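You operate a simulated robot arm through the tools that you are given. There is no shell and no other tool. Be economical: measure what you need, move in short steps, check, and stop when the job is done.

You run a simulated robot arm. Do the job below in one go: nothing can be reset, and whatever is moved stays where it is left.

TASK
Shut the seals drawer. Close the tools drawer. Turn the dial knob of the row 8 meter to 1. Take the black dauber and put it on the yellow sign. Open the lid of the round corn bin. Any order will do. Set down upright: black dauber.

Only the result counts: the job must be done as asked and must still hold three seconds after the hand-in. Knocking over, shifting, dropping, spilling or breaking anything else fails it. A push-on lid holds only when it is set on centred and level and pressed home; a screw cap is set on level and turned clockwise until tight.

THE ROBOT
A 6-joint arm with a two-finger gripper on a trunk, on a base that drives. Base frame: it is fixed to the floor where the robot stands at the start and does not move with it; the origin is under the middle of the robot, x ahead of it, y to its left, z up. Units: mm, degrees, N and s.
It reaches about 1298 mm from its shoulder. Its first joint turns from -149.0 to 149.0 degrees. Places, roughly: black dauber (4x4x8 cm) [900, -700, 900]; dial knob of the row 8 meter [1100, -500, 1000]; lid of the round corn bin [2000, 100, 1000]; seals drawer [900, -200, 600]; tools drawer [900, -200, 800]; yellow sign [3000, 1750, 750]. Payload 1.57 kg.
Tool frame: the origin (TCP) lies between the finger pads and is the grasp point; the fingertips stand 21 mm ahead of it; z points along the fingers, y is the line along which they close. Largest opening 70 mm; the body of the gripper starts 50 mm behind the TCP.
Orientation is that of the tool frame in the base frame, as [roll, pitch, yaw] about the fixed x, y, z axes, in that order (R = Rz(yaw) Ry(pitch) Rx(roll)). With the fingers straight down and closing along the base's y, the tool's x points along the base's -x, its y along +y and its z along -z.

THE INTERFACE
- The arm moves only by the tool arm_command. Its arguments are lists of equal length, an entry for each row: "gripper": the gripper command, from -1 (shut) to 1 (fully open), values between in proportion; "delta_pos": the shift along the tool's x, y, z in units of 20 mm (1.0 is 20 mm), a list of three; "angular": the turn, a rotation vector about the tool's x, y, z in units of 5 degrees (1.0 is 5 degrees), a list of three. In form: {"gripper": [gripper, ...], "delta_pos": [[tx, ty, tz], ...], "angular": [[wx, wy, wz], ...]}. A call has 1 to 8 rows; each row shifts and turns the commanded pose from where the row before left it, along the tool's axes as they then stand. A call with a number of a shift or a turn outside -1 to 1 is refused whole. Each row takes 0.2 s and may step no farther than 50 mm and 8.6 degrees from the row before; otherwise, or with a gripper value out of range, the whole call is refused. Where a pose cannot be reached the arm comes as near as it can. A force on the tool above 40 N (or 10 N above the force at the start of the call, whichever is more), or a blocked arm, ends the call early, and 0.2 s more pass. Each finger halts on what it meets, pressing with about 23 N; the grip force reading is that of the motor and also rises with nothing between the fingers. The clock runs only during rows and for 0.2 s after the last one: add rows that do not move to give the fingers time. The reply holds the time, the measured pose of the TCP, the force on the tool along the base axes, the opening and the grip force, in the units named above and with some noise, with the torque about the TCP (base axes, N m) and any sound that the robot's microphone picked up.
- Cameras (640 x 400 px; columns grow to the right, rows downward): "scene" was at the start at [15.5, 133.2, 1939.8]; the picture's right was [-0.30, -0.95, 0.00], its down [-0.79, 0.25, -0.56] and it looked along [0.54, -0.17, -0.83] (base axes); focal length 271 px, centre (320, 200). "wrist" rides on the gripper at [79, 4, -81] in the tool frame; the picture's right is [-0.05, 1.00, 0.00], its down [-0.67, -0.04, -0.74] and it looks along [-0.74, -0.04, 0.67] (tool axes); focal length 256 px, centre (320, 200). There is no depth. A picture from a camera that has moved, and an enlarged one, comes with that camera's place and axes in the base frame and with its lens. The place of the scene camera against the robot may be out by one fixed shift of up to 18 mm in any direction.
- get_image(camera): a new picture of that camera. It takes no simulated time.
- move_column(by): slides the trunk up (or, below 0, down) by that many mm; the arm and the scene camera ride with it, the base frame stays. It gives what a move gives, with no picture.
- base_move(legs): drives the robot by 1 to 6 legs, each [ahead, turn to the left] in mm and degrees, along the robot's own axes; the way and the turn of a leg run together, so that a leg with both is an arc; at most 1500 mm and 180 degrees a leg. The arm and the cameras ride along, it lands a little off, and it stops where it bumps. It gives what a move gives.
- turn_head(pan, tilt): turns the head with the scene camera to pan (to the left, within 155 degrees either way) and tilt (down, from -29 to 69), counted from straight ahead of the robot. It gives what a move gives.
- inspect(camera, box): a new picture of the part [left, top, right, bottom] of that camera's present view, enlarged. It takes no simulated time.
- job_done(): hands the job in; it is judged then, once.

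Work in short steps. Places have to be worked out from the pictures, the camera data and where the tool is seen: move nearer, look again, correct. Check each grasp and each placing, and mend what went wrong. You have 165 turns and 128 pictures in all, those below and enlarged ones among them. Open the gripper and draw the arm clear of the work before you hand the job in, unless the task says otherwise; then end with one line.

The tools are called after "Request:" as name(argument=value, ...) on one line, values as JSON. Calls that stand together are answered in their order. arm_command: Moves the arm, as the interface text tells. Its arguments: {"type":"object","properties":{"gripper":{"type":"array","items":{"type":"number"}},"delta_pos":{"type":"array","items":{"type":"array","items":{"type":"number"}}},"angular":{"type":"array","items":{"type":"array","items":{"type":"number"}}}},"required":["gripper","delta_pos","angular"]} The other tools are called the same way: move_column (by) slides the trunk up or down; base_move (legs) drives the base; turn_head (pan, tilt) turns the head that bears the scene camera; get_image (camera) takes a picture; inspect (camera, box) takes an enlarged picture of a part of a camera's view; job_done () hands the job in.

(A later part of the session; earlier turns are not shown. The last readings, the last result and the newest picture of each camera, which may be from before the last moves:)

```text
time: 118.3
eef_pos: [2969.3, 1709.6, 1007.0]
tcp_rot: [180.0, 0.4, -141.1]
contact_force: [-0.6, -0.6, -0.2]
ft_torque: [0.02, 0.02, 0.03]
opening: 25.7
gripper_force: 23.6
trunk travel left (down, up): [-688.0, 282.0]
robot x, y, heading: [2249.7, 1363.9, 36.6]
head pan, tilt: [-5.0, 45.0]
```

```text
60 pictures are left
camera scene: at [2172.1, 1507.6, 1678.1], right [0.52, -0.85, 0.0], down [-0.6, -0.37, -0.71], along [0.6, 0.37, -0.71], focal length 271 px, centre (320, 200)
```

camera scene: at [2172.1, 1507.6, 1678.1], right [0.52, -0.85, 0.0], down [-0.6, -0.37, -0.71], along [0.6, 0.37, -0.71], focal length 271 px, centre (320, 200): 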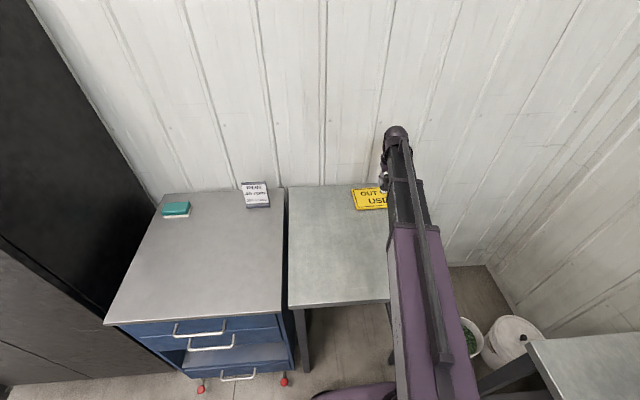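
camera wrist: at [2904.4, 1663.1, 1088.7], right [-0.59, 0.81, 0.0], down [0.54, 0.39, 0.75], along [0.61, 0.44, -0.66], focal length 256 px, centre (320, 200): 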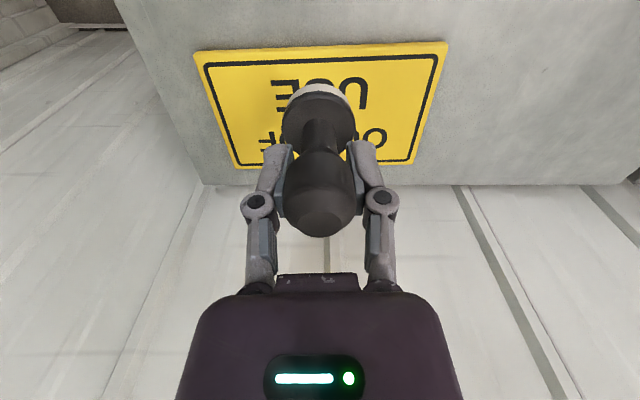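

Sign centre is (3004, 1735), top z≈879, wall ~85 mm beyond. Advance 32 mm so the dauber lands well inside the sign, then lower.

Request:
arm_command(gripper=[-0.6, -0.6, -0.6], delta_pos=[[-0.8, 0, 0], [-0.8, -0.05, 0], [0, 0, 0]], angular=[[0, 0, 0], [0, 0, 0], [0, 0, 0]])

Request:
move_column(by=-40)

Request:
get_image(camera="wrist")

```text
time: 119.1
eef_pos: [2995.1, 1729.3, 1006.6]
tcp_rot: [179.9, 0.4, -141.0]
contact_force: [0.1, -0.6, -0.2]
ft_torque: [-0.03, 0.02, -0.02]
opening: 25.8
gripper_force: 23.2
trunk travel left (down, up): [-688.0, 282.0]
robot x, y, heading: [2247.5, 1362.5, 36.6]
head pan, tilt: [-5.0, 45.0]
```

```text
time: 120.0
eef_pos: [2994.5, 1730.0, 967.4]
tcp_rot: [180.0, 0.3, -141.0]
contact_force: [-0.3, -0.3, -0.4]
ft_torque: [0.0, -0.02, 0.01]
opening: 25.6
gripper_force: 22.7
trunk travel left (down, up): [-648.0, 322.0]
robot x, y, heading: [2247.3, 1363.7, 36.7]
head pan, tilt: [-5.0, 45.0]
```

```text
59 pictures are left
camera wrist: at [2930.0, 1682.6, 1048.7], right [-0.59, 0.81, 0.0], down [0.54, 0.39, 0.75], along [0.61, 0.44, -0.66], focal length 256 px, centre (320, 200)
```

wrist: 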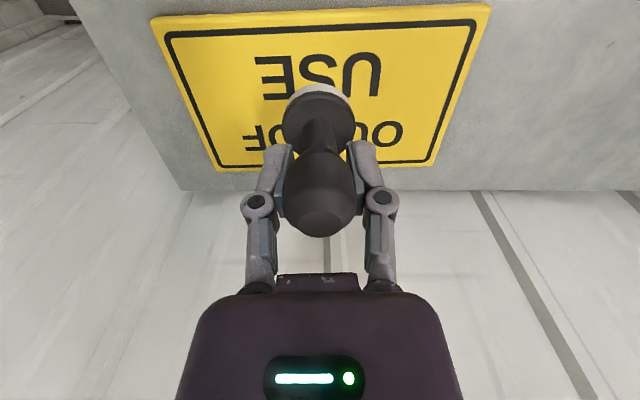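

Looks upright and over the sign. Lower in small steps until contact.

Request:
move_column(by=-14)

Request:
move_column(by=-4)

Request:
move_column(by=-4)

Request:
inspect(camera="wrist", box=[200, 40, 440, 240])

```text
time: 120.6
eef_pos: [2994.6, 1730.0, 952.5]
tcp_rot: [-180.0, 0.4, -141.0]
contact_force: [0.2, 0.0, -1.0]
ft_torque: [0.0, 0.02, 0.03]
opening: 25.7
gripper_force: 22.3
trunk travel left (down, up): [-634.0, 336.0]
robot x, y, heading: [2247.8, 1361.1, 36.6]
head pan, tilt: [-5.0, 45.0]
```

```text
time: 121.1
eef_pos: [2994.9, 1730.5, 948.3]
tcp_rot: [-180.0, 0.3, -141.1]
contact_force: [1.2, 0.8, 0.4]
ft_torque: [0.01, 0.01, -0.02]
opening: 25.5
gripper_force: 22.7
trunk travel left (down, up): [-630.0, 340.0]
robot x, y, heading: [2250.0, 1364.1, 36.5]
head pan, tilt: [-5.0, 45.0]
```

```text
time: 121.6
eef_pos: [2995.1, 1731.1, 946.3]
tcp_rot: [180.0, 0.3, -140.9]
contact_force: [0.0, 0.9, 0.2]
ft_torque: [-0.02, -0.01, 0.0]
opening: 25.4
gripper_force: 23.2
trunk travel left (down, up): [-626.0, 344.0]
robot x, y, heading: [2248.3, 1365.3, 36.8]
head pan, tilt: [-5.0, 45.0]
```

```text
2.00 times, centred on (320, 140) of wrist
camera zoom: at [2930.0, 1682.6, 1026.7], right [-0.59, 0.81, 0.0], down [0.54, 0.39, 0.75], along [0.61, 0.44, -0.66], focal length 512 px, centre (320, 320)
```

zoom: 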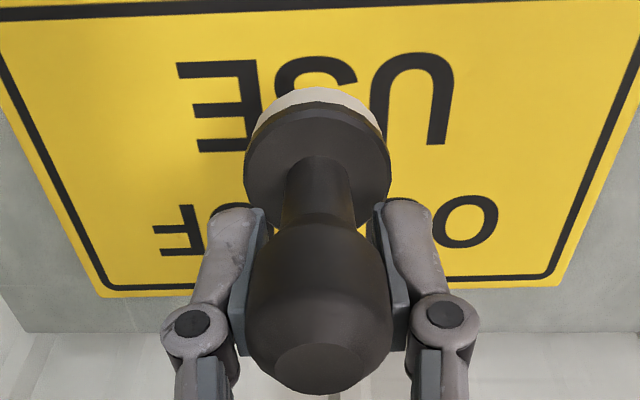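

Request:
move_column(by=-3)

Request:
move_column(by=-3)

Request:
move_column(by=-3)

```text
time: 122.2
eef_pos: [2994.1, 1731.2, 941.9]
tcp_rot: [179.9, 0.4, -140.9]
contact_force: [-0.2, -0.3, -0.5]
ft_torque: [0.0, -0.01, 0.02]
opening: 25.8
gripper_force: 22.9
trunk travel left (down, up): [-623.0, 347.0]
robot x, y, heading: [2247.3, 1367.1, 36.8]
head pan, tilt: [-5.0, 45.0]
```

```text
time: 122.7
eef_pos: [2994.7, 1730.3, 938.9]
tcp_rot: [-179.9, 0.4, -141.0]
contact_force: [0.7, 0.0, -1.1]
ft_torque: [0.02, -0.03, 0.03]
opening: 25.6
gripper_force: 23.2
trunk travel left (down, up): [-620.0, 350.0]
robot x, y, heading: [2249.5, 1363.0, 36.8]
head pan, tilt: [-5.0, 45.0]
```

```text
time: 123.2
eef_pos: [2995.1, 1729.2, 935.5]
tcp_rot: [180.0, 0.4, -141.1]
contact_force: [-0.5, 0.0, -1.8]
ft_torque: [-0.02, -0.02, 0.03]
opening: 25.5
gripper_force: 22.2
trunk travel left (down, up): [-617.0, 353.0]
robot x, y, heading: [2249.3, 1364.7, 36.7]
head pan, tilt: [-5.0, 45.0]
```

Still no contact; check the gap.

Request:
get_image(camera="wrist")

Request:
move_column(by=-3)

Request:
move_column(by=-3)

```text
57 pictures are left
camera wrist: at [2930.0, 1682.6, 1017.7], right [-0.59, 0.81, 0.0], down [0.54, 0.39, 0.75], along [0.61, 0.44, -0.66], focal length 256 px, centre (320, 200)
```

wrist: 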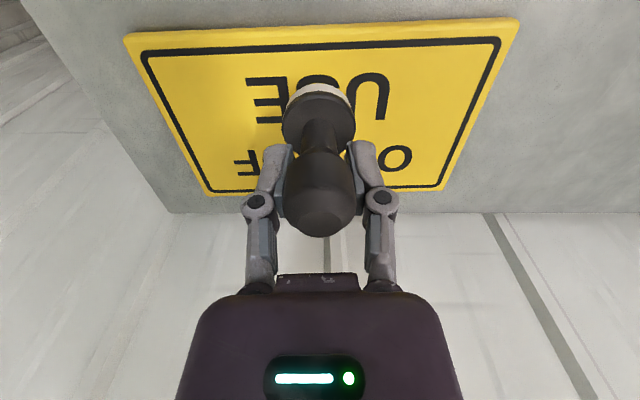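

```text
time: 123.7
eef_pos: [2994.7, 1729.6, 933.4]
tcp_rot: [180.0, 0.3, -141.0]
contact_force: [-0.5, -0.5, -0.7]
ft_torque: [0.0, -0.04, 0.05]
opening: 25.5
gripper_force: 22.7
trunk travel left (down, up): [-614.0, 356.0]
robot x, y, heading: [2248.6, 1361.9, 36.8]
head pan, tilt: [-5.0, 45.0]
```

```text
time: 124.2
eef_pos: [2994.9, 1729.5, 930.2]
tcp_rot: [180.0, 0.3, -141.0]
contact_force: [-0.1, 0.4, -1.7]
ft_torque: [-0.01, -0.02, -0.01]
opening: 25.2
gripper_force: 23.6
trunk travel left (down, up): [-611.0, 359.0]
robot x, y, heading: [2250.2, 1361.7, 36.2]
head pan, tilt: [-5.0, 45.0]
```

Request:
move_column(by=-3)

Request:
move_column(by=-3)

Request:
inspect(camera="wrist", box=[240, 60, 400, 160])

```text
time: 124.8
eef_pos: [2995.5, 1729.7, 927.0]
tcp_rot: [-180.0, 0.4, -141.0]
contact_force: [0.2, -0.3, -0.3]
ft_torque: [-0.01, 0.0, 0.01]
opening: 25.6
gripper_force: 22.7
trunk travel left (down, up): [-608.0, 362.0]
robot x, y, heading: [2250.7, 1362.3, 36.5]
head pan, tilt: [-5.0, 45.0]
```

```text
time: 125.3
eef_pos: [2995.1, 1729.7, 924.4]
tcp_rot: [180.0, 0.2, -141.0]
contact_force: [-1.2, -1.1, -0.2]
ft_torque: [0.03, 0.02, 0.0]
opening: 25.4
gripper_force: 22.9
trunk travel left (down, up): [-605.0, 365.0]
robot x, y, heading: [2254.0, 1359.0, 36.6]
head pan, tilt: [-5.0, 45.0]
```

```text
4.00 times, centred on (320, 110) of wrist
camera zoom: at [2930.0, 1682.6, 1005.7], right [-0.59, 0.81, 0.0], down [0.54, 0.39, 0.75], along [0.61, 0.44, -0.66], focal length 1024 px, centre (320, 560)
```

zoom: 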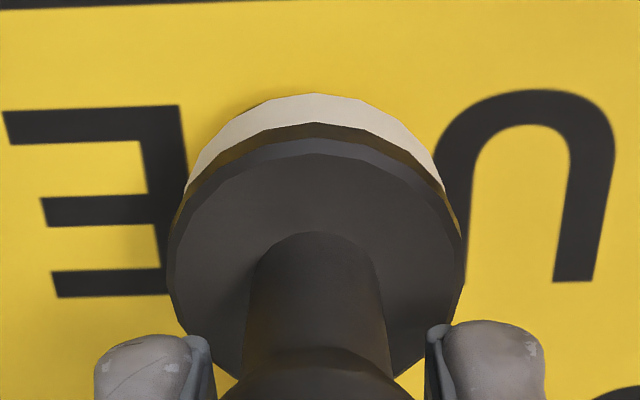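

Request:
move_column(by=-2)

Request:
move_column(by=-2)

Request:
move_column(by=-2)

Request:
move_column(by=-2)

```text
time: 125.8
eef_pos: [2994.2, 1730.2, 921.7]
tcp_rot: [179.9, 0.3, -141.0]
contact_force: [0.1, 0.3, -1.4]
ft_torque: [0.0, -0.02, -0.03]
opening: 25.4
gripper_force: 23.0
trunk travel left (down, up): [-603.0, 367.0]
robot x, y, heading: [2251.0, 1364.8, 36.5]
head pan, tilt: [-5.0, 45.0]
```

```text
time: 126.3
eef_pos: [2994.4, 1730.0, 918.9]
tcp_rot: [-180.0, 0.3, -141.0]
contact_force: [0.3, -0.2, -0.8]
ft_torque: [0.02, -0.03, 0.0]
opening: 25.6
gripper_force: 23.1
trunk travel left (down, up): [-601.0, 369.0]
robot x, y, heading: [2249.2, 1362.7, 36.6]
head pan, tilt: [-5.0, 45.0]
```

```text
time: 126.8
eef_pos: [2994.4, 1729.5, 919.0]
tcp_rot: [179.9, 0.4, -141.1]
contact_force: [-0.7, 0.4, -0.7]
ft_torque: [-0.02, 0.0, 0.0]
opening: 25.6
gripper_force: 23.0
trunk travel left (down, up): [-599.0, 371.0]
robot x, y, heading: [2247.6, 1364.5, 36.5]
head pan, tilt: [-5.0, 45.0]
```

```text
time: 127.3
eef_pos: [2994.0, 1729.8, 917.4]
tcp_rot: [180.0, 0.3, -141.0]
contact_force: [4.5, 0.7, 16.1]
ft_torque: [-0.02, -0.02, 0.01]
opening: 25.7
gripper_force: 22.7
trunk travel left (down, up): [-597.0, 373.0]
robot x, y, heading: [2249.6, 1360.6, 36.8]
head pan, tilt: [-5.0, 45.0]
```

Contact (16 N). Ease up 1 mm and release.

Request:
move_column(by=1)

Request:
arm_command(gripper=[-0.2, 0, 0.2, 0.3, 0.3], delta_pos=[[0, 0, 0], [0, 0, 0], [0, 0, 0], [0, 0, 0], [0, 0, 0]], angular=[[0, 0, 0], [0, 0, 0], [0, 0, 0], [0, 0, 0], [0, 0, 0]])

Request:
get_image(camera="wrist")

```text
time: 127.9
eef_pos: [2992.7, 1727.8, 917.8]
tcp_rot: [-180.0, 0.3, -141.1]
contact_force: [0.9, -1.8, 4.0]
ft_torque: [-0.04, 0.06, 0.01]
opening: 25.2
gripper_force: 22.7
trunk travel left (down, up): [-598.0, 372.0]
robot x, y, heading: [2250.5, 1366.2, 36.4]
head pan, tilt: [-5.0, 45.0]
```

```text
time: 129.1
eef_pos: [2994.4, 1729.6, 916.2]
tcp_rot: [-180.0, 0.2, -141.0]
contact_force: [-0.2, 0.6, 0.4]
ft_torque: [0.02, -0.01, -0.03]
opening: 45.5
gripper_force: 0.0
trunk travel left (down, up): [-598.0, 372.0]
robot x, y, heading: [2246.6, 1362.5, 36.7]
head pan, tilt: [-5.0, 45.0]
```

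```text
55 pictures are left
camera wrist: at [2930.0, 1682.6, 998.7], right [-0.59, 0.81, 0.0], down [0.54, 0.39, 0.75], along [0.61, 0.44, -0.66], focal length 256 px, centre (320, 200)
```

wrist: 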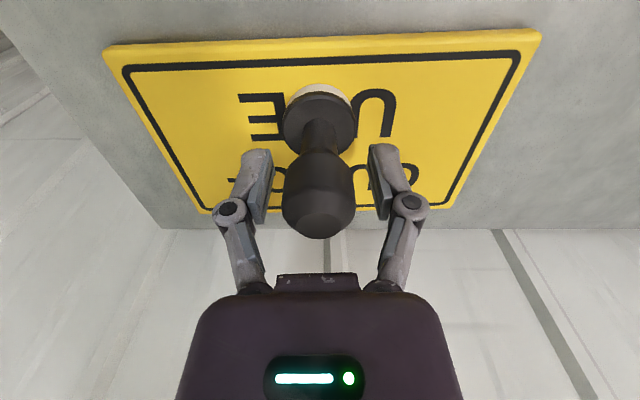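

Standing upright on the sign and released. Raise the trunk well clear.

Request:
move_column(by=110)

Request:
get_image(camera="wrist")

```text
time: 130.5
eef_pos: [2994.5, 1730.9, 1026.6]
tcp_rot: [180.0, 0.4, -141.0]
contact_force: [1.1, 0.0, -0.8]
ft_torque: [-0.01, -0.02, -0.02]
opening: 45.7
gripper_force: 0.0
trunk travel left (down, up): [-708.0, 262.0]
robot x, y, heading: [2252.8, 1367.2, 36.7]
head pan, tilt: [-5.0, 45.0]
```

```text
54 pictures are left
camera wrist: at [2930.0, 1682.7, 1108.6], right [-0.59, 0.81, 0.0], down [0.54, 0.39, 0.75], along [0.61, 0.44, -0.66], focal length 256 px, centre (320, 200)
```

wrist: 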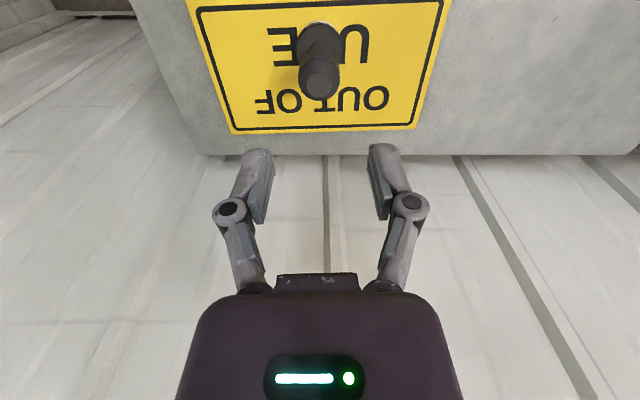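

Dauber stands on the sign. Now back away along the aisle to opposite the round-corn bin, and retract the arm before turning toward the bench.

Request:
base_move(legs=[[-940, 0]])

Request:
arm_command(gripper=[-0.3, -0.3, -0.3, -0.3, -0.3, -0.3, -0.3, -0.3], delta_pos=[[1, 0, 0], [1, 0, 0], [1, 0, 0], [1, 0, 0], [1, 0, 0], [1, 0, 0], [1, 0, 0], [0.5, 0, 0]], angular=[[0, 0, 0], [0, 0, 0], [0, 0, 0], [0, 0, 0], [0, 0, 0], [0, 0, 0], [0, 0, 0], [0, 0, 0]])

Request:
move_column(by=110)

Request:
turn_head(pan=-85, tilt=40)

Request:
get_image(camera="scene")

```text
time: 136.4
eef_pos: [2240.4, 1171.7, 1027.2]
tcp_rot: [-180.0, 0.3, -140.7]
contact_force: [-0.2, 0.0, 0.3]
ft_torque: [-0.02, -0.01, -0.01]
opening: 45.5
gripper_force: 0.0
trunk travel left (down, up): [-708.0, 262.0]
robot x, y, heading: [1499.7, 803.5, 37.2]
head pan, tilt: [-5.0, 45.0]
```

```text
time: 138.2
eef_pos: [2124.0, 1076.9, 1027.4]
tcp_rot: [-180.0, 0.3, -140.8]
contact_force: [0.3, 0.3, 0.2]
ft_torque: [0.0, -0.02, 0.0]
opening: 24.3
gripper_force: 0.1
trunk travel left (down, up): [-708.0, 262.0]
robot x, y, heading: [1497.0, 804.6, 36.9]
head pan, tilt: [-5.0, 45.0]
```

```text
time: 139.7
eef_pos: [2124.9, 1077.3, 1137.5]
tcp_rot: [179.9, 0.3, -140.6]
contact_force: [0.5, -0.4, -0.3]
ft_torque: [-0.02, -0.03, 0.04]
opening: 24.2
gripper_force: 0.1
trunk travel left (down, up): [-818.0, 152.0]
robot x, y, heading: [1496.9, 803.0, 36.7]
head pan, tilt: [-5.0, 45.0]
```

```text
time: 141.2
eef_pos: [2125.6, 1076.5, 1137.2]
tcp_rot: [179.9, 0.4, -140.6]
contact_force: [-0.2, 0.5, 0.2]
ft_torque: [0.01, -0.02, 0.01]
opening: 24.6
gripper_force: 0.1
trunk travel left (down, up): [-818.0, 152.0]
robot x, y, heading: [1499.3, 801.3, 36.8]
head pan, tilt: [-85.0, 40.0]
```

```text
53 pictures are left
camera scene: at [1407.4, 840.2, 1815.3], right [-0.74, -0.67, 0.0], down [-0.43, 0.48, -0.77], along [0.51, -0.57, -0.64], focal length 271 px, centre (320, 200)
```

scene: 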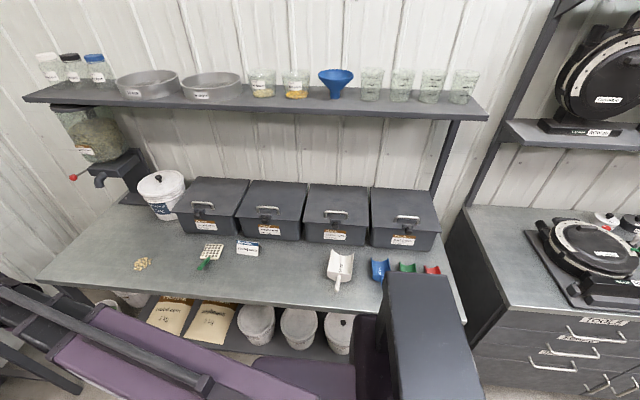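

Request:
inspect(camera="scene", box=[220, 160, 460, 290])

Request:
inspect(camera="scene", box=[290, 170, 390, 250])

```text
2.67 times, centred on (340, 225) of scene
camera zoom: at [1407.4, 840.2, 1815.3], right [-0.74, -0.67, 0.0], down [-0.43, 0.48, -0.77], along [0.51, -0.57, -0.64], focal length 723 px, centre (267, 133)
```

zoom: 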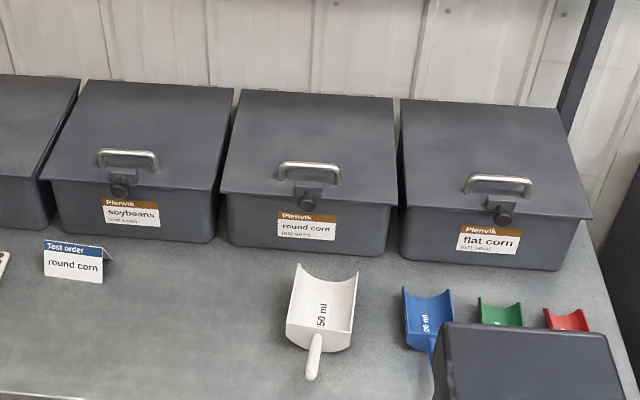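

```text
5.00 times, centred on (340, 210) of scene
camera zoom: at [1407.4, 840.2, 1815.3], right [-0.74, -0.67, 0.0], down [-0.43, 0.48, -0.77], along [0.51, -0.57, -0.64], focal length 1356 px, centre (220, 150)
```

zoom: 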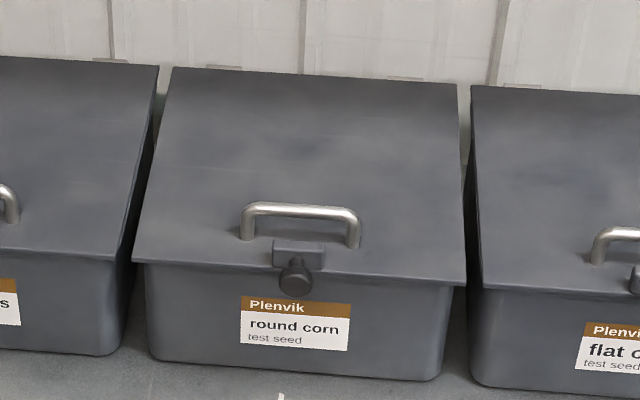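

The "round corn" bin is second from the right; its lid has a handle and a front latch knob. Reposition slightly away from the bench and turn to face it.

Request:
base_move(legs=[[0, 25], [85, 0], [0, -50], [-85, 0], [0, -65.5]])

Request:
turn_head(pan=0, tilt=45)

Request:
get_image(camera="scene")

Request:
get_image(camera="wrist")

```text
time: 152.5
eef_pos: [1731.7, 234.5, 1137.4]
tcp_rot: [-180.0, 0.2, 129.7]
contact_force: [0.3, 0.4, 0.3]
ft_torque: [0.02, 0.05, 0.03]
opening: 24.5
gripper_force: 0.0
trunk travel left (down, up): [-818.0, 152.0]
robot x, y, heading: [1427.9, 842.3, -52.5]
head pan, tilt: [-85.0, 40.0]
```

```text
time: 154.1
eef_pos: [1731.0, 234.0, 1137.4]
tcp_rot: [180.0, 0.3, 129.6]
contact_force: [0.1, 0.0, 0.3]
ft_torque: [0.02, -0.01, -0.01]
opening: 24.5
gripper_force: 0.0
trunk travel left (down, up): [-818.0, 152.0]
robot x, y, heading: [1428.1, 841.6, -51.9]
head pan, tilt: [0.0, 45.0]
```

```text
50 pictures are left
camera scene: at [1576.0, 909.2, 1808.1], right [-0.79, -0.61, 0.0], down [-0.43, 0.56, -0.71], along [0.43, -0.56, -0.71], focal length 271 px, centre (320, 200)
```

scene: 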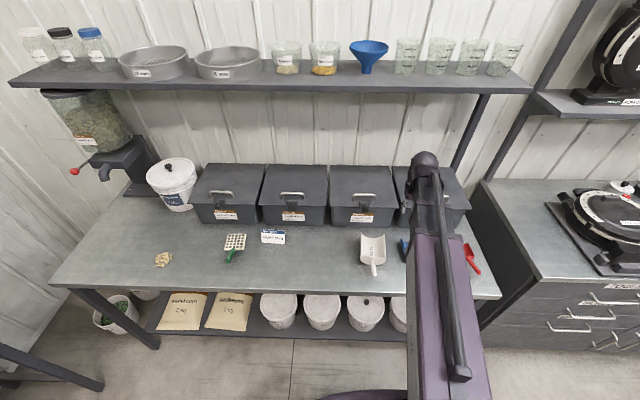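

```text
49 pictures are left
camera wrist: at [1683.4, 297.8, 1218.7], right [0.8, 0.6, 0.0], down [0.39, -0.53, 0.75], along [0.45, -0.6, -0.66], focal length 256 px, centre (320, 200)
```

wrist: 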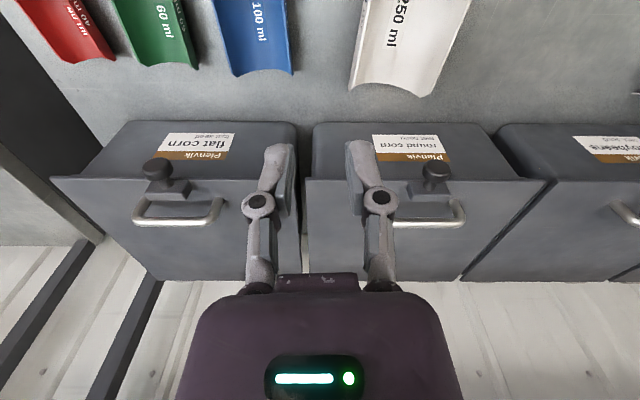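

Request:
inspect(camera="wrist", box=[340, 120, 520, 260])

Request:
inspect(camera="wrist", box=[110, 120, 260, 240])

```text
2.86 times, centred on (430, 190) of wrist
camera zoom: at [1683.4, 297.8, 1218.7], right [0.8, 0.6, 0.0], down [0.39, -0.53, 0.75], along [0.45, -0.6, -0.66], focal length 731 px, centre (6, 229)
```

zoom: 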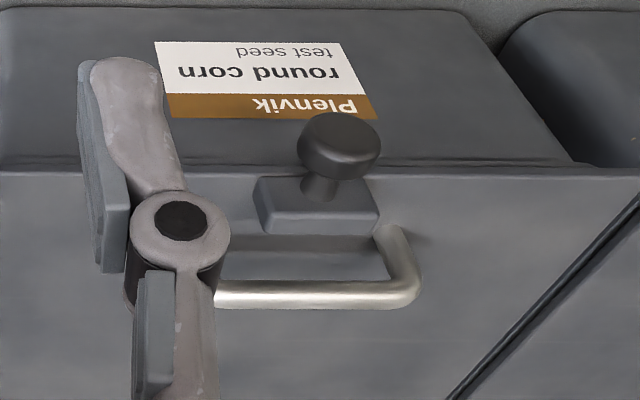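

```text
3.33 times, centred on (185, 180) of wrist
camera zoom: at [1683.4, 297.8, 1218.7], right [0.8, 0.6, 0.0], down [0.39, -0.53, 0.75], along [0.45, -0.6, -0.66], focal length 853 px, centre (770, 267)
```

zoom: 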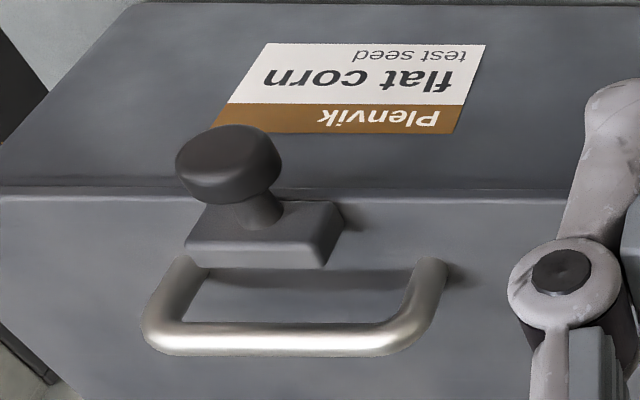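

The latch is a mushroom-shaped button facing forward in front of the handle. I'll bring the closed fingers in front of it: align yaw and move left along the bench.

Request:
arm_command(gripper=[-1, -1, -1, -1, -1, -1, -1, -1], delta_pos=[[0, 0, 0], [0, 1, 0], [0, 1, 0], [0, 1, 0], [0, 1, 0], [0, 1, 0], [0, 1, 0], [0, 0.2, 0]], angular=[[0, 0, 0.64], [0, 0, 0], [0, 0, 0], [0, 0, 0], [0, 0, 0], [0, 0, 0], [0, 0, 0], [0, 0, 0]])

Request:
get_image(camera="wrist")

Request:
inspect(camera="scene", box=[260, 120, 480, 260])

```text
time: 155.9
eef_pos: [1832.3, 306.2, 1136.6]
tcp_rot: [-180.0, 0.4, 126.4]
contact_force: [-0.4, 0.3, -0.3]
ft_torque: [-0.03, -0.03, 0.03]
opening: 0.0
gripper_force: 22.7
trunk travel left (down, up): [-818.0, 152.0]
robot x, y, heading: [1427.1, 844.4, -52.3]
head pan, tilt: [0.0, 45.0]
```

```text
46 pictures are left
camera wrist: at [1787.7, 373.0, 1218.7], right [0.84, 0.55, 0.0], down [0.36, -0.55, 0.75], along [0.41, -0.62, -0.66], focal length 256 px, centre (320, 200)
```

wrist: 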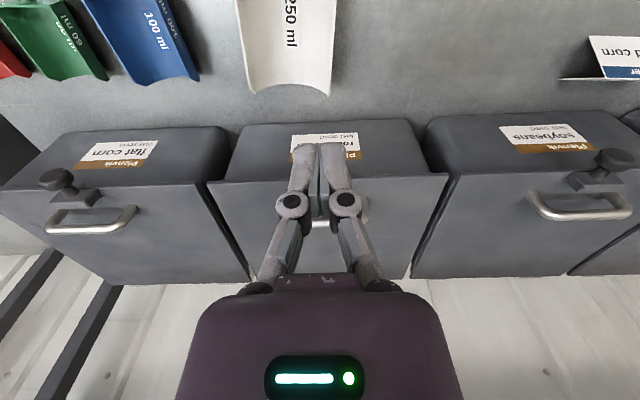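

```text
2.86 times, centred on (370, 190) of scene
camera zoom: at [1576.0, 909.3, 1808.1], right [-0.79, -0.61, 0.0], down [-0.43, 0.56, -0.71], along [0.43, -0.56, -0.71], focal length 775 px, centre (177, 229)
```

zoom: 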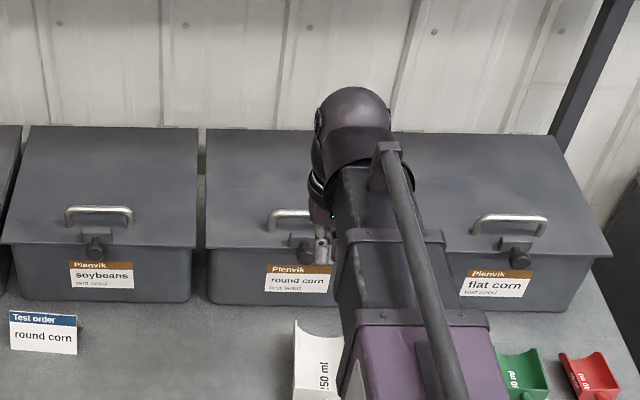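

Using the neighbouring identical bins I get the latch button at u≈bin centre, n≈937, z≈1020 and handle bar at n≈993, z≈1034. Lower the trunk to button height and approach.

Request:
move_column(by=-118)

Request:
arm_command(gripper=[-1, -1, -1, -1], delta_pos=[[-1, 0, 0], [-1, 0, 0], [-1, 0, 0], [0, 0, 0]], angular=[[0, 0, 0], [0, 0, 0], [0, 0, 0], [0, 0, 0]])

Request:
get_image(camera="wrist")

Request:
inspect(camera="scene", box=[260, 120, 480, 260])

```text
time: 157.4
eef_pos: [1831.9, 306.2, 1019.4]
tcp_rot: [-180.0, 0.3, 126.4]
contact_force: [-0.3, 0.3, -0.5]
ft_torque: [0.0, 0.0, -0.01]
opening: 0.2
gripper_force: 23.2
trunk travel left (down, up): [-700.0, 270.0]
robot x, y, heading: [1425.5, 842.0, -52.2]
head pan, tilt: [0.0, 45.0]
```

```text
time: 158.4
eef_pos: [1866.2, 257.6, 1018.5]
tcp_rot: [-180.0, 0.3, 126.4]
contact_force: [-0.1, -0.9, 0.4]
ft_torque: [0.01, 0.02, -0.02]
opening: 0.1
gripper_force: 23.1
trunk travel left (down, up): [-700.0, 270.0]
robot x, y, heading: [1426.4, 841.7, -52.3]
head pan, tilt: [0.0, 45.0]
```

```text
44 pictures are left
camera wrist: at [1823.5, 323.6, 1100.8], right [0.84, 0.55, 0.0], down [0.36, -0.55, 0.75], along [0.41, -0.62, -0.66], focal length 256 px, centre (320, 200)
```

wrist: 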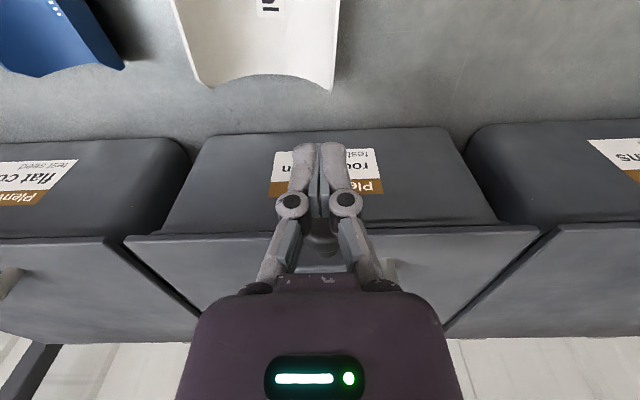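

```text
2.86 times, centred on (370, 190) of scene
camera zoom: at [1576.0, 909.4, 1690.1], right [-0.79, -0.61, 0.0], down [-0.43, 0.56, -0.71], along [0.43, -0.56, -0.71], focal length 775 px, centre (177, 229)
```

zoom: 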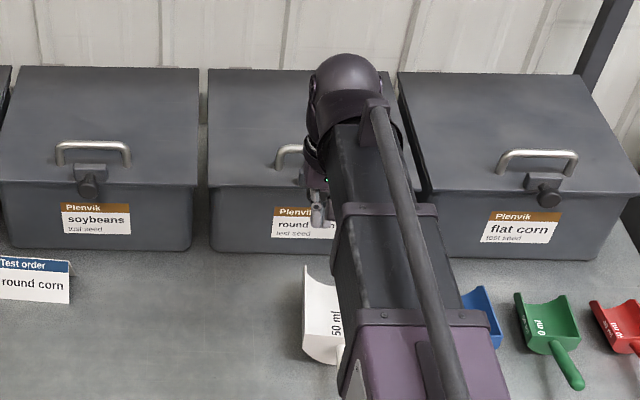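

Fingers are aligned with the latch. Press gently toward it.

Request:
arm_command(gripper=[-1, -1, -1, -1, -1], delta_pos=[[-0.4, 0, 0], [-0.4, 0, 0], [-0.3, 0, 0], [-0.3, 0, 0], [-0.3, 0, 0]], angular=[[0, 0, 0], [0, 0, 0], [0, 0, 0], [0, 0, 0], [0, 0, 0]])

```text
time: 159.6
eef_pos: [1883.0, 235.7, 1021.2]
tcp_rot: [180.0, 0.0, 126.4]
contact_force: [-24.5, 25.1, -0.8]
ft_torque: [0.31, -0.17, -0.02]
opening: 6.4
gripper_force: 28.6
trunk travel left (down, up): [-700.0, 270.0]
robot x, y, heading: [1428.8, 840.7, -52.3]
head pan, tilt: [0.0, 45.0]
```

Firm contact at 35 N, no click heard yet. Push a little more.

Request:
arm_command(gripper=[-1, -1, -1], delta_pos=[[-0.2, 0, 0], [-0.2, 0, 0], [0, 0, 0]], angular=[[0, 0, 0], [0, 0, 0], [0, 0, 0]])

Request:
get_image(camera="wrist")

```text
time: 160.0
eef_pos: [1884.1, 235.4, 1020.4]
tcp_rot: [-180.0, -0.6, 126.4]
contact_force: [-12.0, 15.0, -0.1]
ft_torque: [0.01, 0.12, 0.01]
opening: 5.8
gripper_force: 28.8
trunk travel left (down, up): [-700.0, 270.0]
robot x, y, heading: [1431.0, 844.1, -52.2]
head pan, tilt: [0.0, 45.0]
stopped in row 1: the force on the tool passed its limit at 48 N (the readings are from after the stop); the commanded pose is now the measured one
```

```text
42 pictures are left
camera wrist: at [1840.2, 301.0, 1102.6], right [0.84, 0.55, 0.0], down [0.37, -0.56, 0.74], along [0.4, -0.62, -0.68], focal length 256 px, centre (320, 200)
```

wrist: 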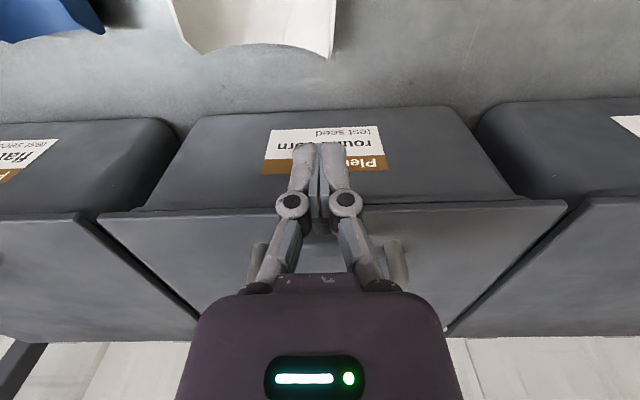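

The button is solid — not a press latch. Back off, raise, and instead try the handle: rotate the gripper so it closes across the handle bar.

Request:
arm_command(gripper=[-1, -1, -1, -1], delta_pos=[[0.8, 0, 0], [1, 0, 0], [1, 0, 0], [0, 0, 0]], angular=[[0, 0, 0], [0, 0, 0], [0, 0, 0], [0, 0, 0]])

Request:
move_column(by=120)

Request:
arm_command(gripper=[0, 0, 0, 0, 0, 0, 0, 0], delta_pos=[[0, 0, 0], [0, 0, 0], [0, 0, 0], [0, 0, 0], [0, 0, 0], [0, 0, 0], [0, 0, 0], [0, 0, 0]], angular=[[0, 0, 1], [0, 0, 1], [0, 0, 1], [0, 0, 1], [0, 0, 1], [0, 0, 1], [0, 0, 1], [0, 0, 1]])

Request:
arm_command(gripper=[0, 0, 0, 0, 0, 0, 0, 0], delta_pos=[[0, 0, 0], [0, 0, 0], [0, 0, 0], [0, 0, 0], [0, 0, 0], [0, 0, 0], [0, 0, 0], [0, 0, 0]], angular=[[0, 0, 1], [0, 0, 1], [0, 0, 1], [0, 0, 1], [0, 0, 1], [0, 0, 1], [0, 0, 1], [0, 0, 1]])

Request:
arm_command(gripper=[0, 0, 0], delta_pos=[[0, 0, 0], [0, 0, 0], [0, 0, 0]], angular=[[0, 0, 1], [0, 0, 1], [0, 0, 0]])

Request:
get_image(camera="wrist")

Request:
inspect(camera="scene", box=[260, 120, 480, 260])

```text
time: 161.0
eef_pos: [1853.6, 279.1, 1018.9]
tcp_rot: [180.0, -0.5, 126.4]
contact_force: [0.2, -0.6, 0.3]
ft_torque: [-0.01, -0.02, -0.01]
opening: 0.0
gripper_force: 29.2
trunk travel left (down, up): [-700.0, 270.0]
robot x, y, heading: [1425.6, 841.5, -52.4]
head pan, tilt: [0.0, 45.0]
```

```text
time: 162.5
eef_pos: [1854.4, 278.7, 1138.8]
tcp_rot: [-180.0, -0.4, 126.5]
contact_force: [-0.2, 0.8, -0.1]
ft_torque: [-0.01, -0.01, -0.04]
opening: 0.0
gripper_force: 28.8
trunk travel left (down, up): [-820.0, 150.0]
robot x, y, heading: [1426.3, 844.0, -52.1]
head pan, tilt: [0.0, 45.0]
```

```text
time: 164.3
eef_pos: [1852.4, 278.5, 1138.2]
tcp_rot: [-179.7, -0.3, 86.4]
contact_force: [0.1, 0.8, -0.7]
ft_torque: [-0.03, 0.0, 0.0]
opening: 34.9
gripper_force: 0.1
trunk travel left (down, up): [-820.0, 150.0]
robot x, y, heading: [1429.2, 843.4, -52.4]
head pan, tilt: [0.0, 45.0]
```

```text
time: 166.1
eef_pos: [1852.8, 278.9, 1138.0]
tcp_rot: [-179.5, -0.1, 46.3]
contact_force: [-0.6, 0.3, 0.0]
ft_torque: [0.0, 0.01, 0.0]
opening: 35.0
gripper_force: 0.1
trunk travel left (down, up): [-820.0, 150.0]
robot x, y, heading: [1425.8, 840.7, -52.0]
head pan, tilt: [0.0, 45.0]
```

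```text
time: 166.9
eef_pos: [1852.5, 279.3, 1139.5]
tcp_rot: [-179.6, 0.0, 36.3]
contact_force: [-0.1, -0.1, 0.1]
ft_torque: [-0.05, -0.02, -0.02]
opening: 35.0
gripper_force: 0.1
trunk travel left (down, up): [-820.0, 150.0]
robot x, y, heading: [1431.5, 840.8, -52.2]
head pan, tilt: [0.0, 45.0]
```

```text
41 pictures are left
camera wrist: at [1919.4, 322.1, 1221.1], right [0.55, -0.84, -0.01], down [-0.55, -0.37, 0.75], along [-0.63, -0.4, -0.67], focal length 256 px, centre (320, 200)
```

wrist: 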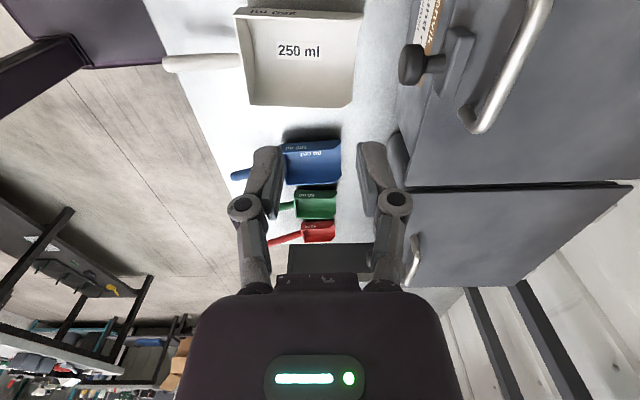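

```text
2.86 times, centred on (370, 190) of scene
camera zoom: at [1576.0, 909.4, 1810.1], right [-0.79, -0.61, 0.0], down [-0.43, 0.56, -0.71], along [0.43, -0.56, -0.71], focal length 775 px, centre (177, 229)
```

zoom: 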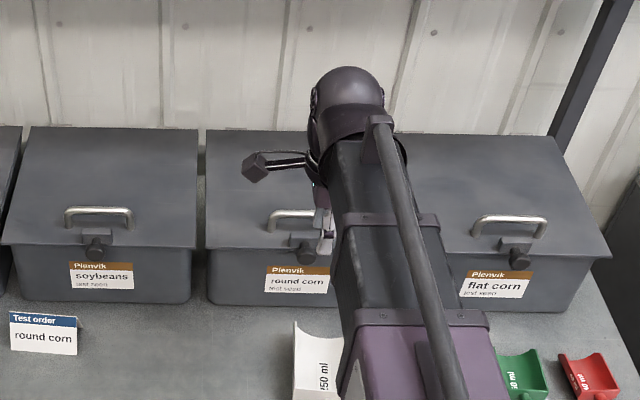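

Now move over the handle bar (n≈993) with a narrow opening.

Request:
arm_command(gripper=[-0.25, -0.25, -0.25, -0.25, -0.25, -0.25, -0.25], delta_pos=[[0, 1, 0], [0, 1, 0], [0, 1, 0], [0, 1, 0], [0, 1, 0], [0, 0.95, 0], [0, 0, 0]], angular=[[0, 0, 0], [0, 0, 0], [0, 0, 0], [0, 0, 0], [0, 0, 0], [0, 0, 0], [0, 0, 0]])

Request:
move_column(by=-50)

Request:
get_image(camera="wrist")

```text
time: 168.5
eef_pos: [1923.9, 184.4, 1139.4]
tcp_rot: [-179.6, 0.1, 36.3]
contact_force: [0.0, -0.5, 0.3]
ft_torque: [0.0, 0.0, -0.01]
opening: 26.2
gripper_force: 0.1
trunk travel left (down, up): [-820.0, 150.0]
robot x, y, heading: [1428.8, 842.5, -52.4]
head pan, tilt: [0.0, 45.0]
```

```text
time: 169.4
eef_pos: [1923.0, 183.2, 1088.7]
tcp_rot: [-179.7, 0.0, 36.4]
contact_force: [0.4, 0.1, 0.5]
ft_torque: [0.0, 0.0, -0.01]
opening: 26.4
gripper_force: 0.0
trunk travel left (down, up): [-770.0, 200.0]
robot x, y, heading: [1427.1, 840.3, -52.4]
head pan, tilt: [0.0, 45.0]
```

```text
39 pictures are left
camera wrist: at [1990.3, 225.8, 1171.1], right [0.55, -0.84, -0.01], down [-0.55, -0.37, 0.74], along [-0.63, -0.41, -0.67], focal length 256 px, centre (320, 200)
```

wrist: 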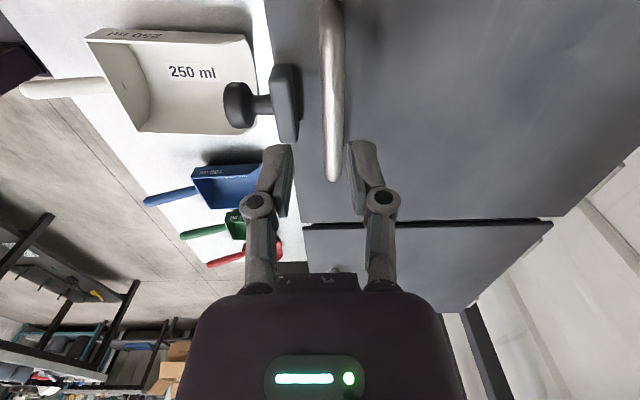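

Bar is ~7 mm further in. Shift and descend to just over the bar.

Request:
arm_command(gripper=[-0.25, -0.25], delta_pos=[[0, 0.35, 0], [0, 0, 0]], angular=[[0, 0, 0], [0, 0, 0]])

Request:
move_column(by=-25)

Request:
inspect(camera="wrist", box=[200, 60, 440, 260])

```text
time: 170.0
eef_pos: [1928.0, 177.3, 1088.6]
tcp_rot: [-179.7, 0.1, 36.4]
contact_force: [-0.4, -0.4, 0.0]
ft_torque: [0.01, 0.0, 0.01]
opening: 26.1
gripper_force: 0.0
trunk travel left (down, up): [-770.0, 200.0]
robot x, y, heading: [1425.7, 845.0, -52.2]
head pan, tilt: [0.0, 45.0]
```

```text
time: 170.7
eef_pos: [1928.0, 176.0, 1064.0]
tcp_rot: [-179.7, 0.0, 36.4]
contact_force: [-0.7, -0.5, 0.6]
ft_torque: [-0.01, -0.01, 0.0]
opening: 26.3
gripper_force: 0.1
trunk travel left (down, up): [-745.0, 225.0]
robot x, y, heading: [1428.3, 841.8, -52.4]
head pan, tilt: [0.0, 45.0]
```

```text
2.00 times, centred on (320, 160) of wrist
camera zoom: at [1994.1, 220.0, 1146.1], right [0.55, -0.84, -0.01], down [-0.55, -0.37, 0.74], along [-0.63, -0.41, -0.67], focal length 512 px, centre (320, 280)
```

zoom: 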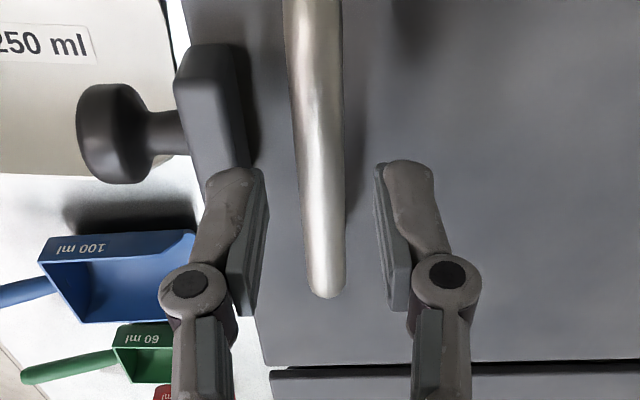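

With an 18 mm opening the front finger clears the latch block. Narrow and descend to grip the bar.

Request:
arm_command(gripper=[-0.5, -0.5], delta_pos=[[0, 0, 0], [0, 0, 0]], angular=[[0, 0, 0], [0, 0, 0]])

Request:
move_column(by=-20)

Request:
inspect(camera="wrist", box=[200, 60, 440, 260])

```text
time: 171.3
eef_pos: [1927.3, 177.4, 1063.7]
tcp_rot: [-179.6, 0.0, 36.5]
contact_force: [-0.3, 0.5, -0.2]
ft_torque: [0.02, -0.02, 0.0]
opening: 17.5
gripper_force: 0.1
trunk travel left (down, up): [-745.0, 225.0]
robot x, y, heading: [1431.2, 843.8, -52.2]
head pan, tilt: [0.0, 45.0]
```

```text
time: 172.0
eef_pos: [1926.7, 177.0, 1044.1]
tcp_rot: [-179.6, 0.0, 36.4]
contact_force: [1.3, 0.1, -0.1]
ft_torque: [-0.03, 0.01, 0.0]
opening: 17.3
gripper_force: 0.0
trunk travel left (down, up): [-725.0, 245.0]
robot x, y, heading: [1433.5, 840.9, -52.4]
head pan, tilt: [0.0, 45.0]
```

```text
2.00 times, centred on (320, 160) of wrist
camera zoom: at [1994.1, 219.9, 1126.1], right [0.55, -0.84, -0.01], down [-0.55, -0.37, 0.74], along [-0.63, -0.41, -0.67], focal length 512 px, centre (320, 280)
```

zoom: 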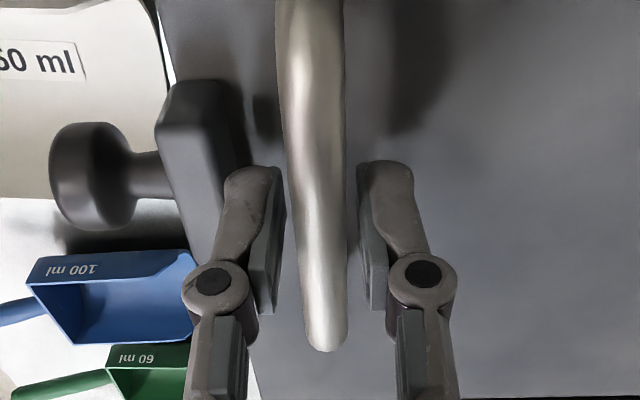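

The bar is between the fingers; close and lift gently.

Request:
arm_command(gripper=[-1, -1, -1], delta_pos=[[0, 0, 0], [0, 0, 0], [0, 0, 0]], angular=[[0, 0, 0], [0, 0, 0], [0, 0, 0]])

Request:
arm_command(gripper=[-1, -1, -1, -1], delta_pos=[[0, 0, -0.25], [0, 0, -0.25], [0, 0, -0.25], [0, 0, -0.25]], angular=[[0, 0, 0], [0, 0, 0], [0, 0, 0], [0, 0, 0]])

Request:
get_image(camera="wrist")

```text
time: 172.8
eef_pos: [1927.5, 177.4, 1044.1]
tcp_rot: [-179.6, 0.0, 36.3]
contact_force: [-0.4, 0.1, -1.1]
ft_torque: [-0.04, 0.02, -0.16]
opening: 10.6
gripper_force: 31.8
trunk travel left (down, up): [-725.0, 245.0]
robot x, y, heading: [1428.9, 842.3, -52.2]
head pan, tilt: [0.0, 45.0]
```

```text
time: 173.8
eef_pos: [1926.5, 177.5, 1043.2]
tcp_rot: [-179.6, 0.0, 36.4]
contact_force: [-0.2, 0.4, -0.5]
ft_torque: [0.01, 0.0, -0.11]
opening: 10.9
gripper_force: 32.4
out of reach, approached as far as the arm can: row 1, 2, 3, 4
trunk travel left (down, up): [-725.0, 245.0]
robot x, y, heading: [1428.5, 840.7, -52.2]
head pan, tilt: [0.0, 45.0]
```

```text
36 pictures are left
camera wrist: at [1994.2, 219.8, 1126.0], right [0.55, -0.84, -0.01], down [-0.55, -0.37, 0.75], along [-0.63, -0.41, -0.67], focal length 256 px, centre (320, 200)
```

wrist: 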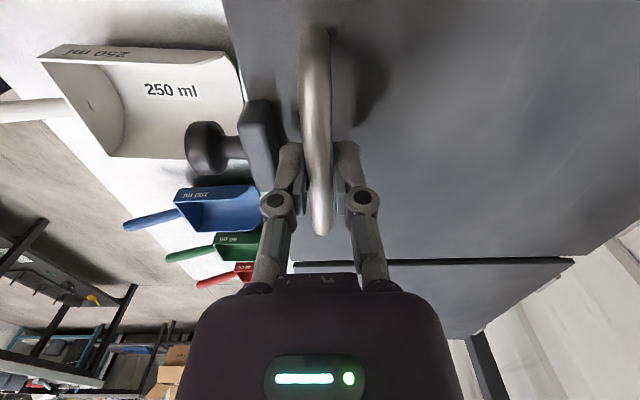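

The arm moves vertically only through the trunk, so lift using the column: a small test lift to feel the latch.

Request:
move_column(by=8)

Request:
get_image(camera="wrist")

```text
time: 174.3
eef_pos: [1927.7, 175.2, 1051.1]
tcp_rot: [-179.5, 0.0, 36.4]
contact_force: [4.0, -5.0, 0.1]
ft_torque: [-0.12, -0.12, -0.11]
opening: 11.2
gripper_force: 31.8
trunk travel left (down, up): [-733.0, 237.0]
robot x, y, heading: [1427.4, 844.2, -52.3]
head pan, tilt: [0.0, 45.0]
```

```text
35 pictures are left
camera wrist: at [1995.0, 218.8, 1133.6], right [0.55, -0.84, -0.01], down [-0.55, -0.37, 0.74], along [-0.62, -0.41, -0.67], focal length 256 px, centre (320, 200)
```

wrist: 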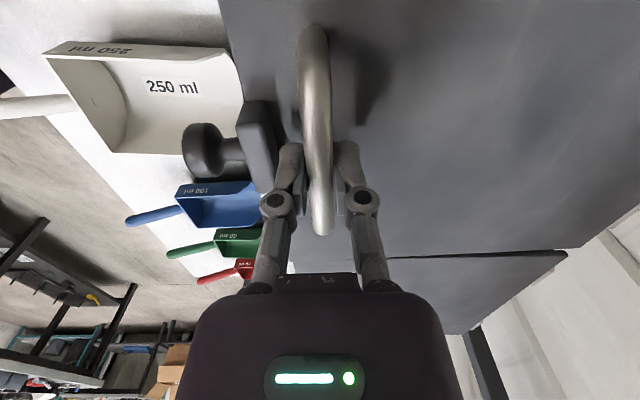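

The lid lifts freely — no latch. Follow the arc about the rear hinge, alternating trunk lifts and small moves toward the wall.

Request:
move_column(by=17)

Request:
arm_command(gripper=[-1, -1], delta_pos=[[0, 0.3, 0], [0, 0, 0]], angular=[[0, 0, 0], [0, 0, 0]])

Request:
move_column(by=20)

Request:
arm_command(gripper=[-1, -1], delta_pos=[[0, 0.35, 0], [0, 0, 0]], angular=[[0, 0, 0], [0, 0, 0]])

Request:
move_column(by=20)

Request:
get_image(camera="scene")

```text
time: 175.0
eef_pos: [1931.2, 173.1, 1066.2]
tcp_rot: [-179.5, 0.0, 36.4]
contact_force: [14.5, -20.5, -6.3]
ft_torque: [-0.15, -0.18, -0.11]
opening: 11.1
gripper_force: 31.9
trunk travel left (down, up): [-750.0, 220.0]
robot x, y, heading: [1429.5, 838.8, -52.3]
head pan, tilt: [0.0, 45.0]
```

```text
time: 175.6
eef_pos: [1931.1, 173.2, 1067.7]
tcp_rot: [-179.4, 0.0, 36.4]
contact_force: [1.4, -3.1, -3.5]
ft_torque: [0.08, 0.03, -0.08]
opening: 10.9
gripper_force: 32.2
trunk travel left (down, up): [-750.0, 220.0]
robot x, y, heading: [1423.1, 838.1, -52.2]
head pan, tilt: [0.0, 45.0]
```

```text
time: 176.2
eef_pos: [1932.9, 167.4, 1086.0]
tcp_rot: [-179.5, 0.0, 36.3]
contact_force: [15.1, -20.9, -8.4]
ft_torque: [-0.12, -0.11, -0.13]
opening: 11.1
gripper_force: 31.7
trunk travel left (down, up): [-770.0, 200.0]
robot x, y, heading: [1424.3, 845.0, -52.3]
head pan, tilt: [0.0, 45.0]
```

```text
time: 176.8
eef_pos: [1932.8, 166.3, 1089.1]
tcp_rot: [-179.4, 0.0, 36.4]
contact_force: [0.1, -0.9, -2.7]
ft_torque: [0.08, 0.07, -0.08]
opening: 10.8
gripper_force: 32.6
trunk travel left (down, up): [-770.0, 200.0]
robot x, y, heading: [1425.7, 840.9, -52.4]
head pan, tilt: [0.0, 45.0]
```

```text
time: 177.5
eef_pos: [1937.8, 161.8, 1105.8]
tcp_rot: [-179.5, 0.0, 36.5]
contact_force: [15.3, -21.4, -12.1]
ft_torque: [-0.03, -0.21, -0.09]
opening: 11.2
gripper_force: 31.6
trunk travel left (down, up): [-790.0, 180.0]
robot x, y, heading: [1426.7, 844.2, -52.2]
head pan, tilt: [0.0, 45.0]
```

```text
34 pictures are left
camera scene: at [1579.6, 904.4, 1779.9], right [-0.79, -0.61, 0.0], down [-0.43, 0.56, -0.7], along [0.43, -0.56, -0.71], focal length 271 px, centre (320, 200)
```

scene: 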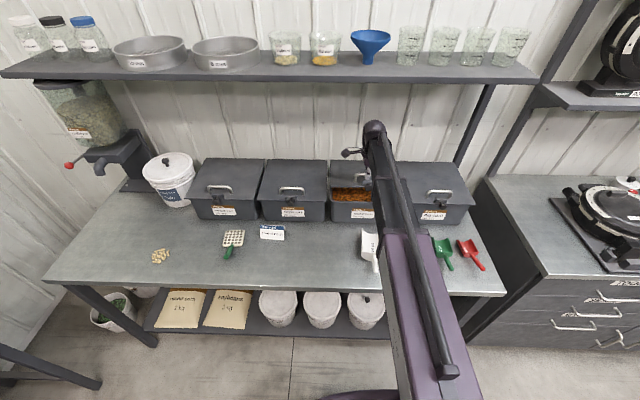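

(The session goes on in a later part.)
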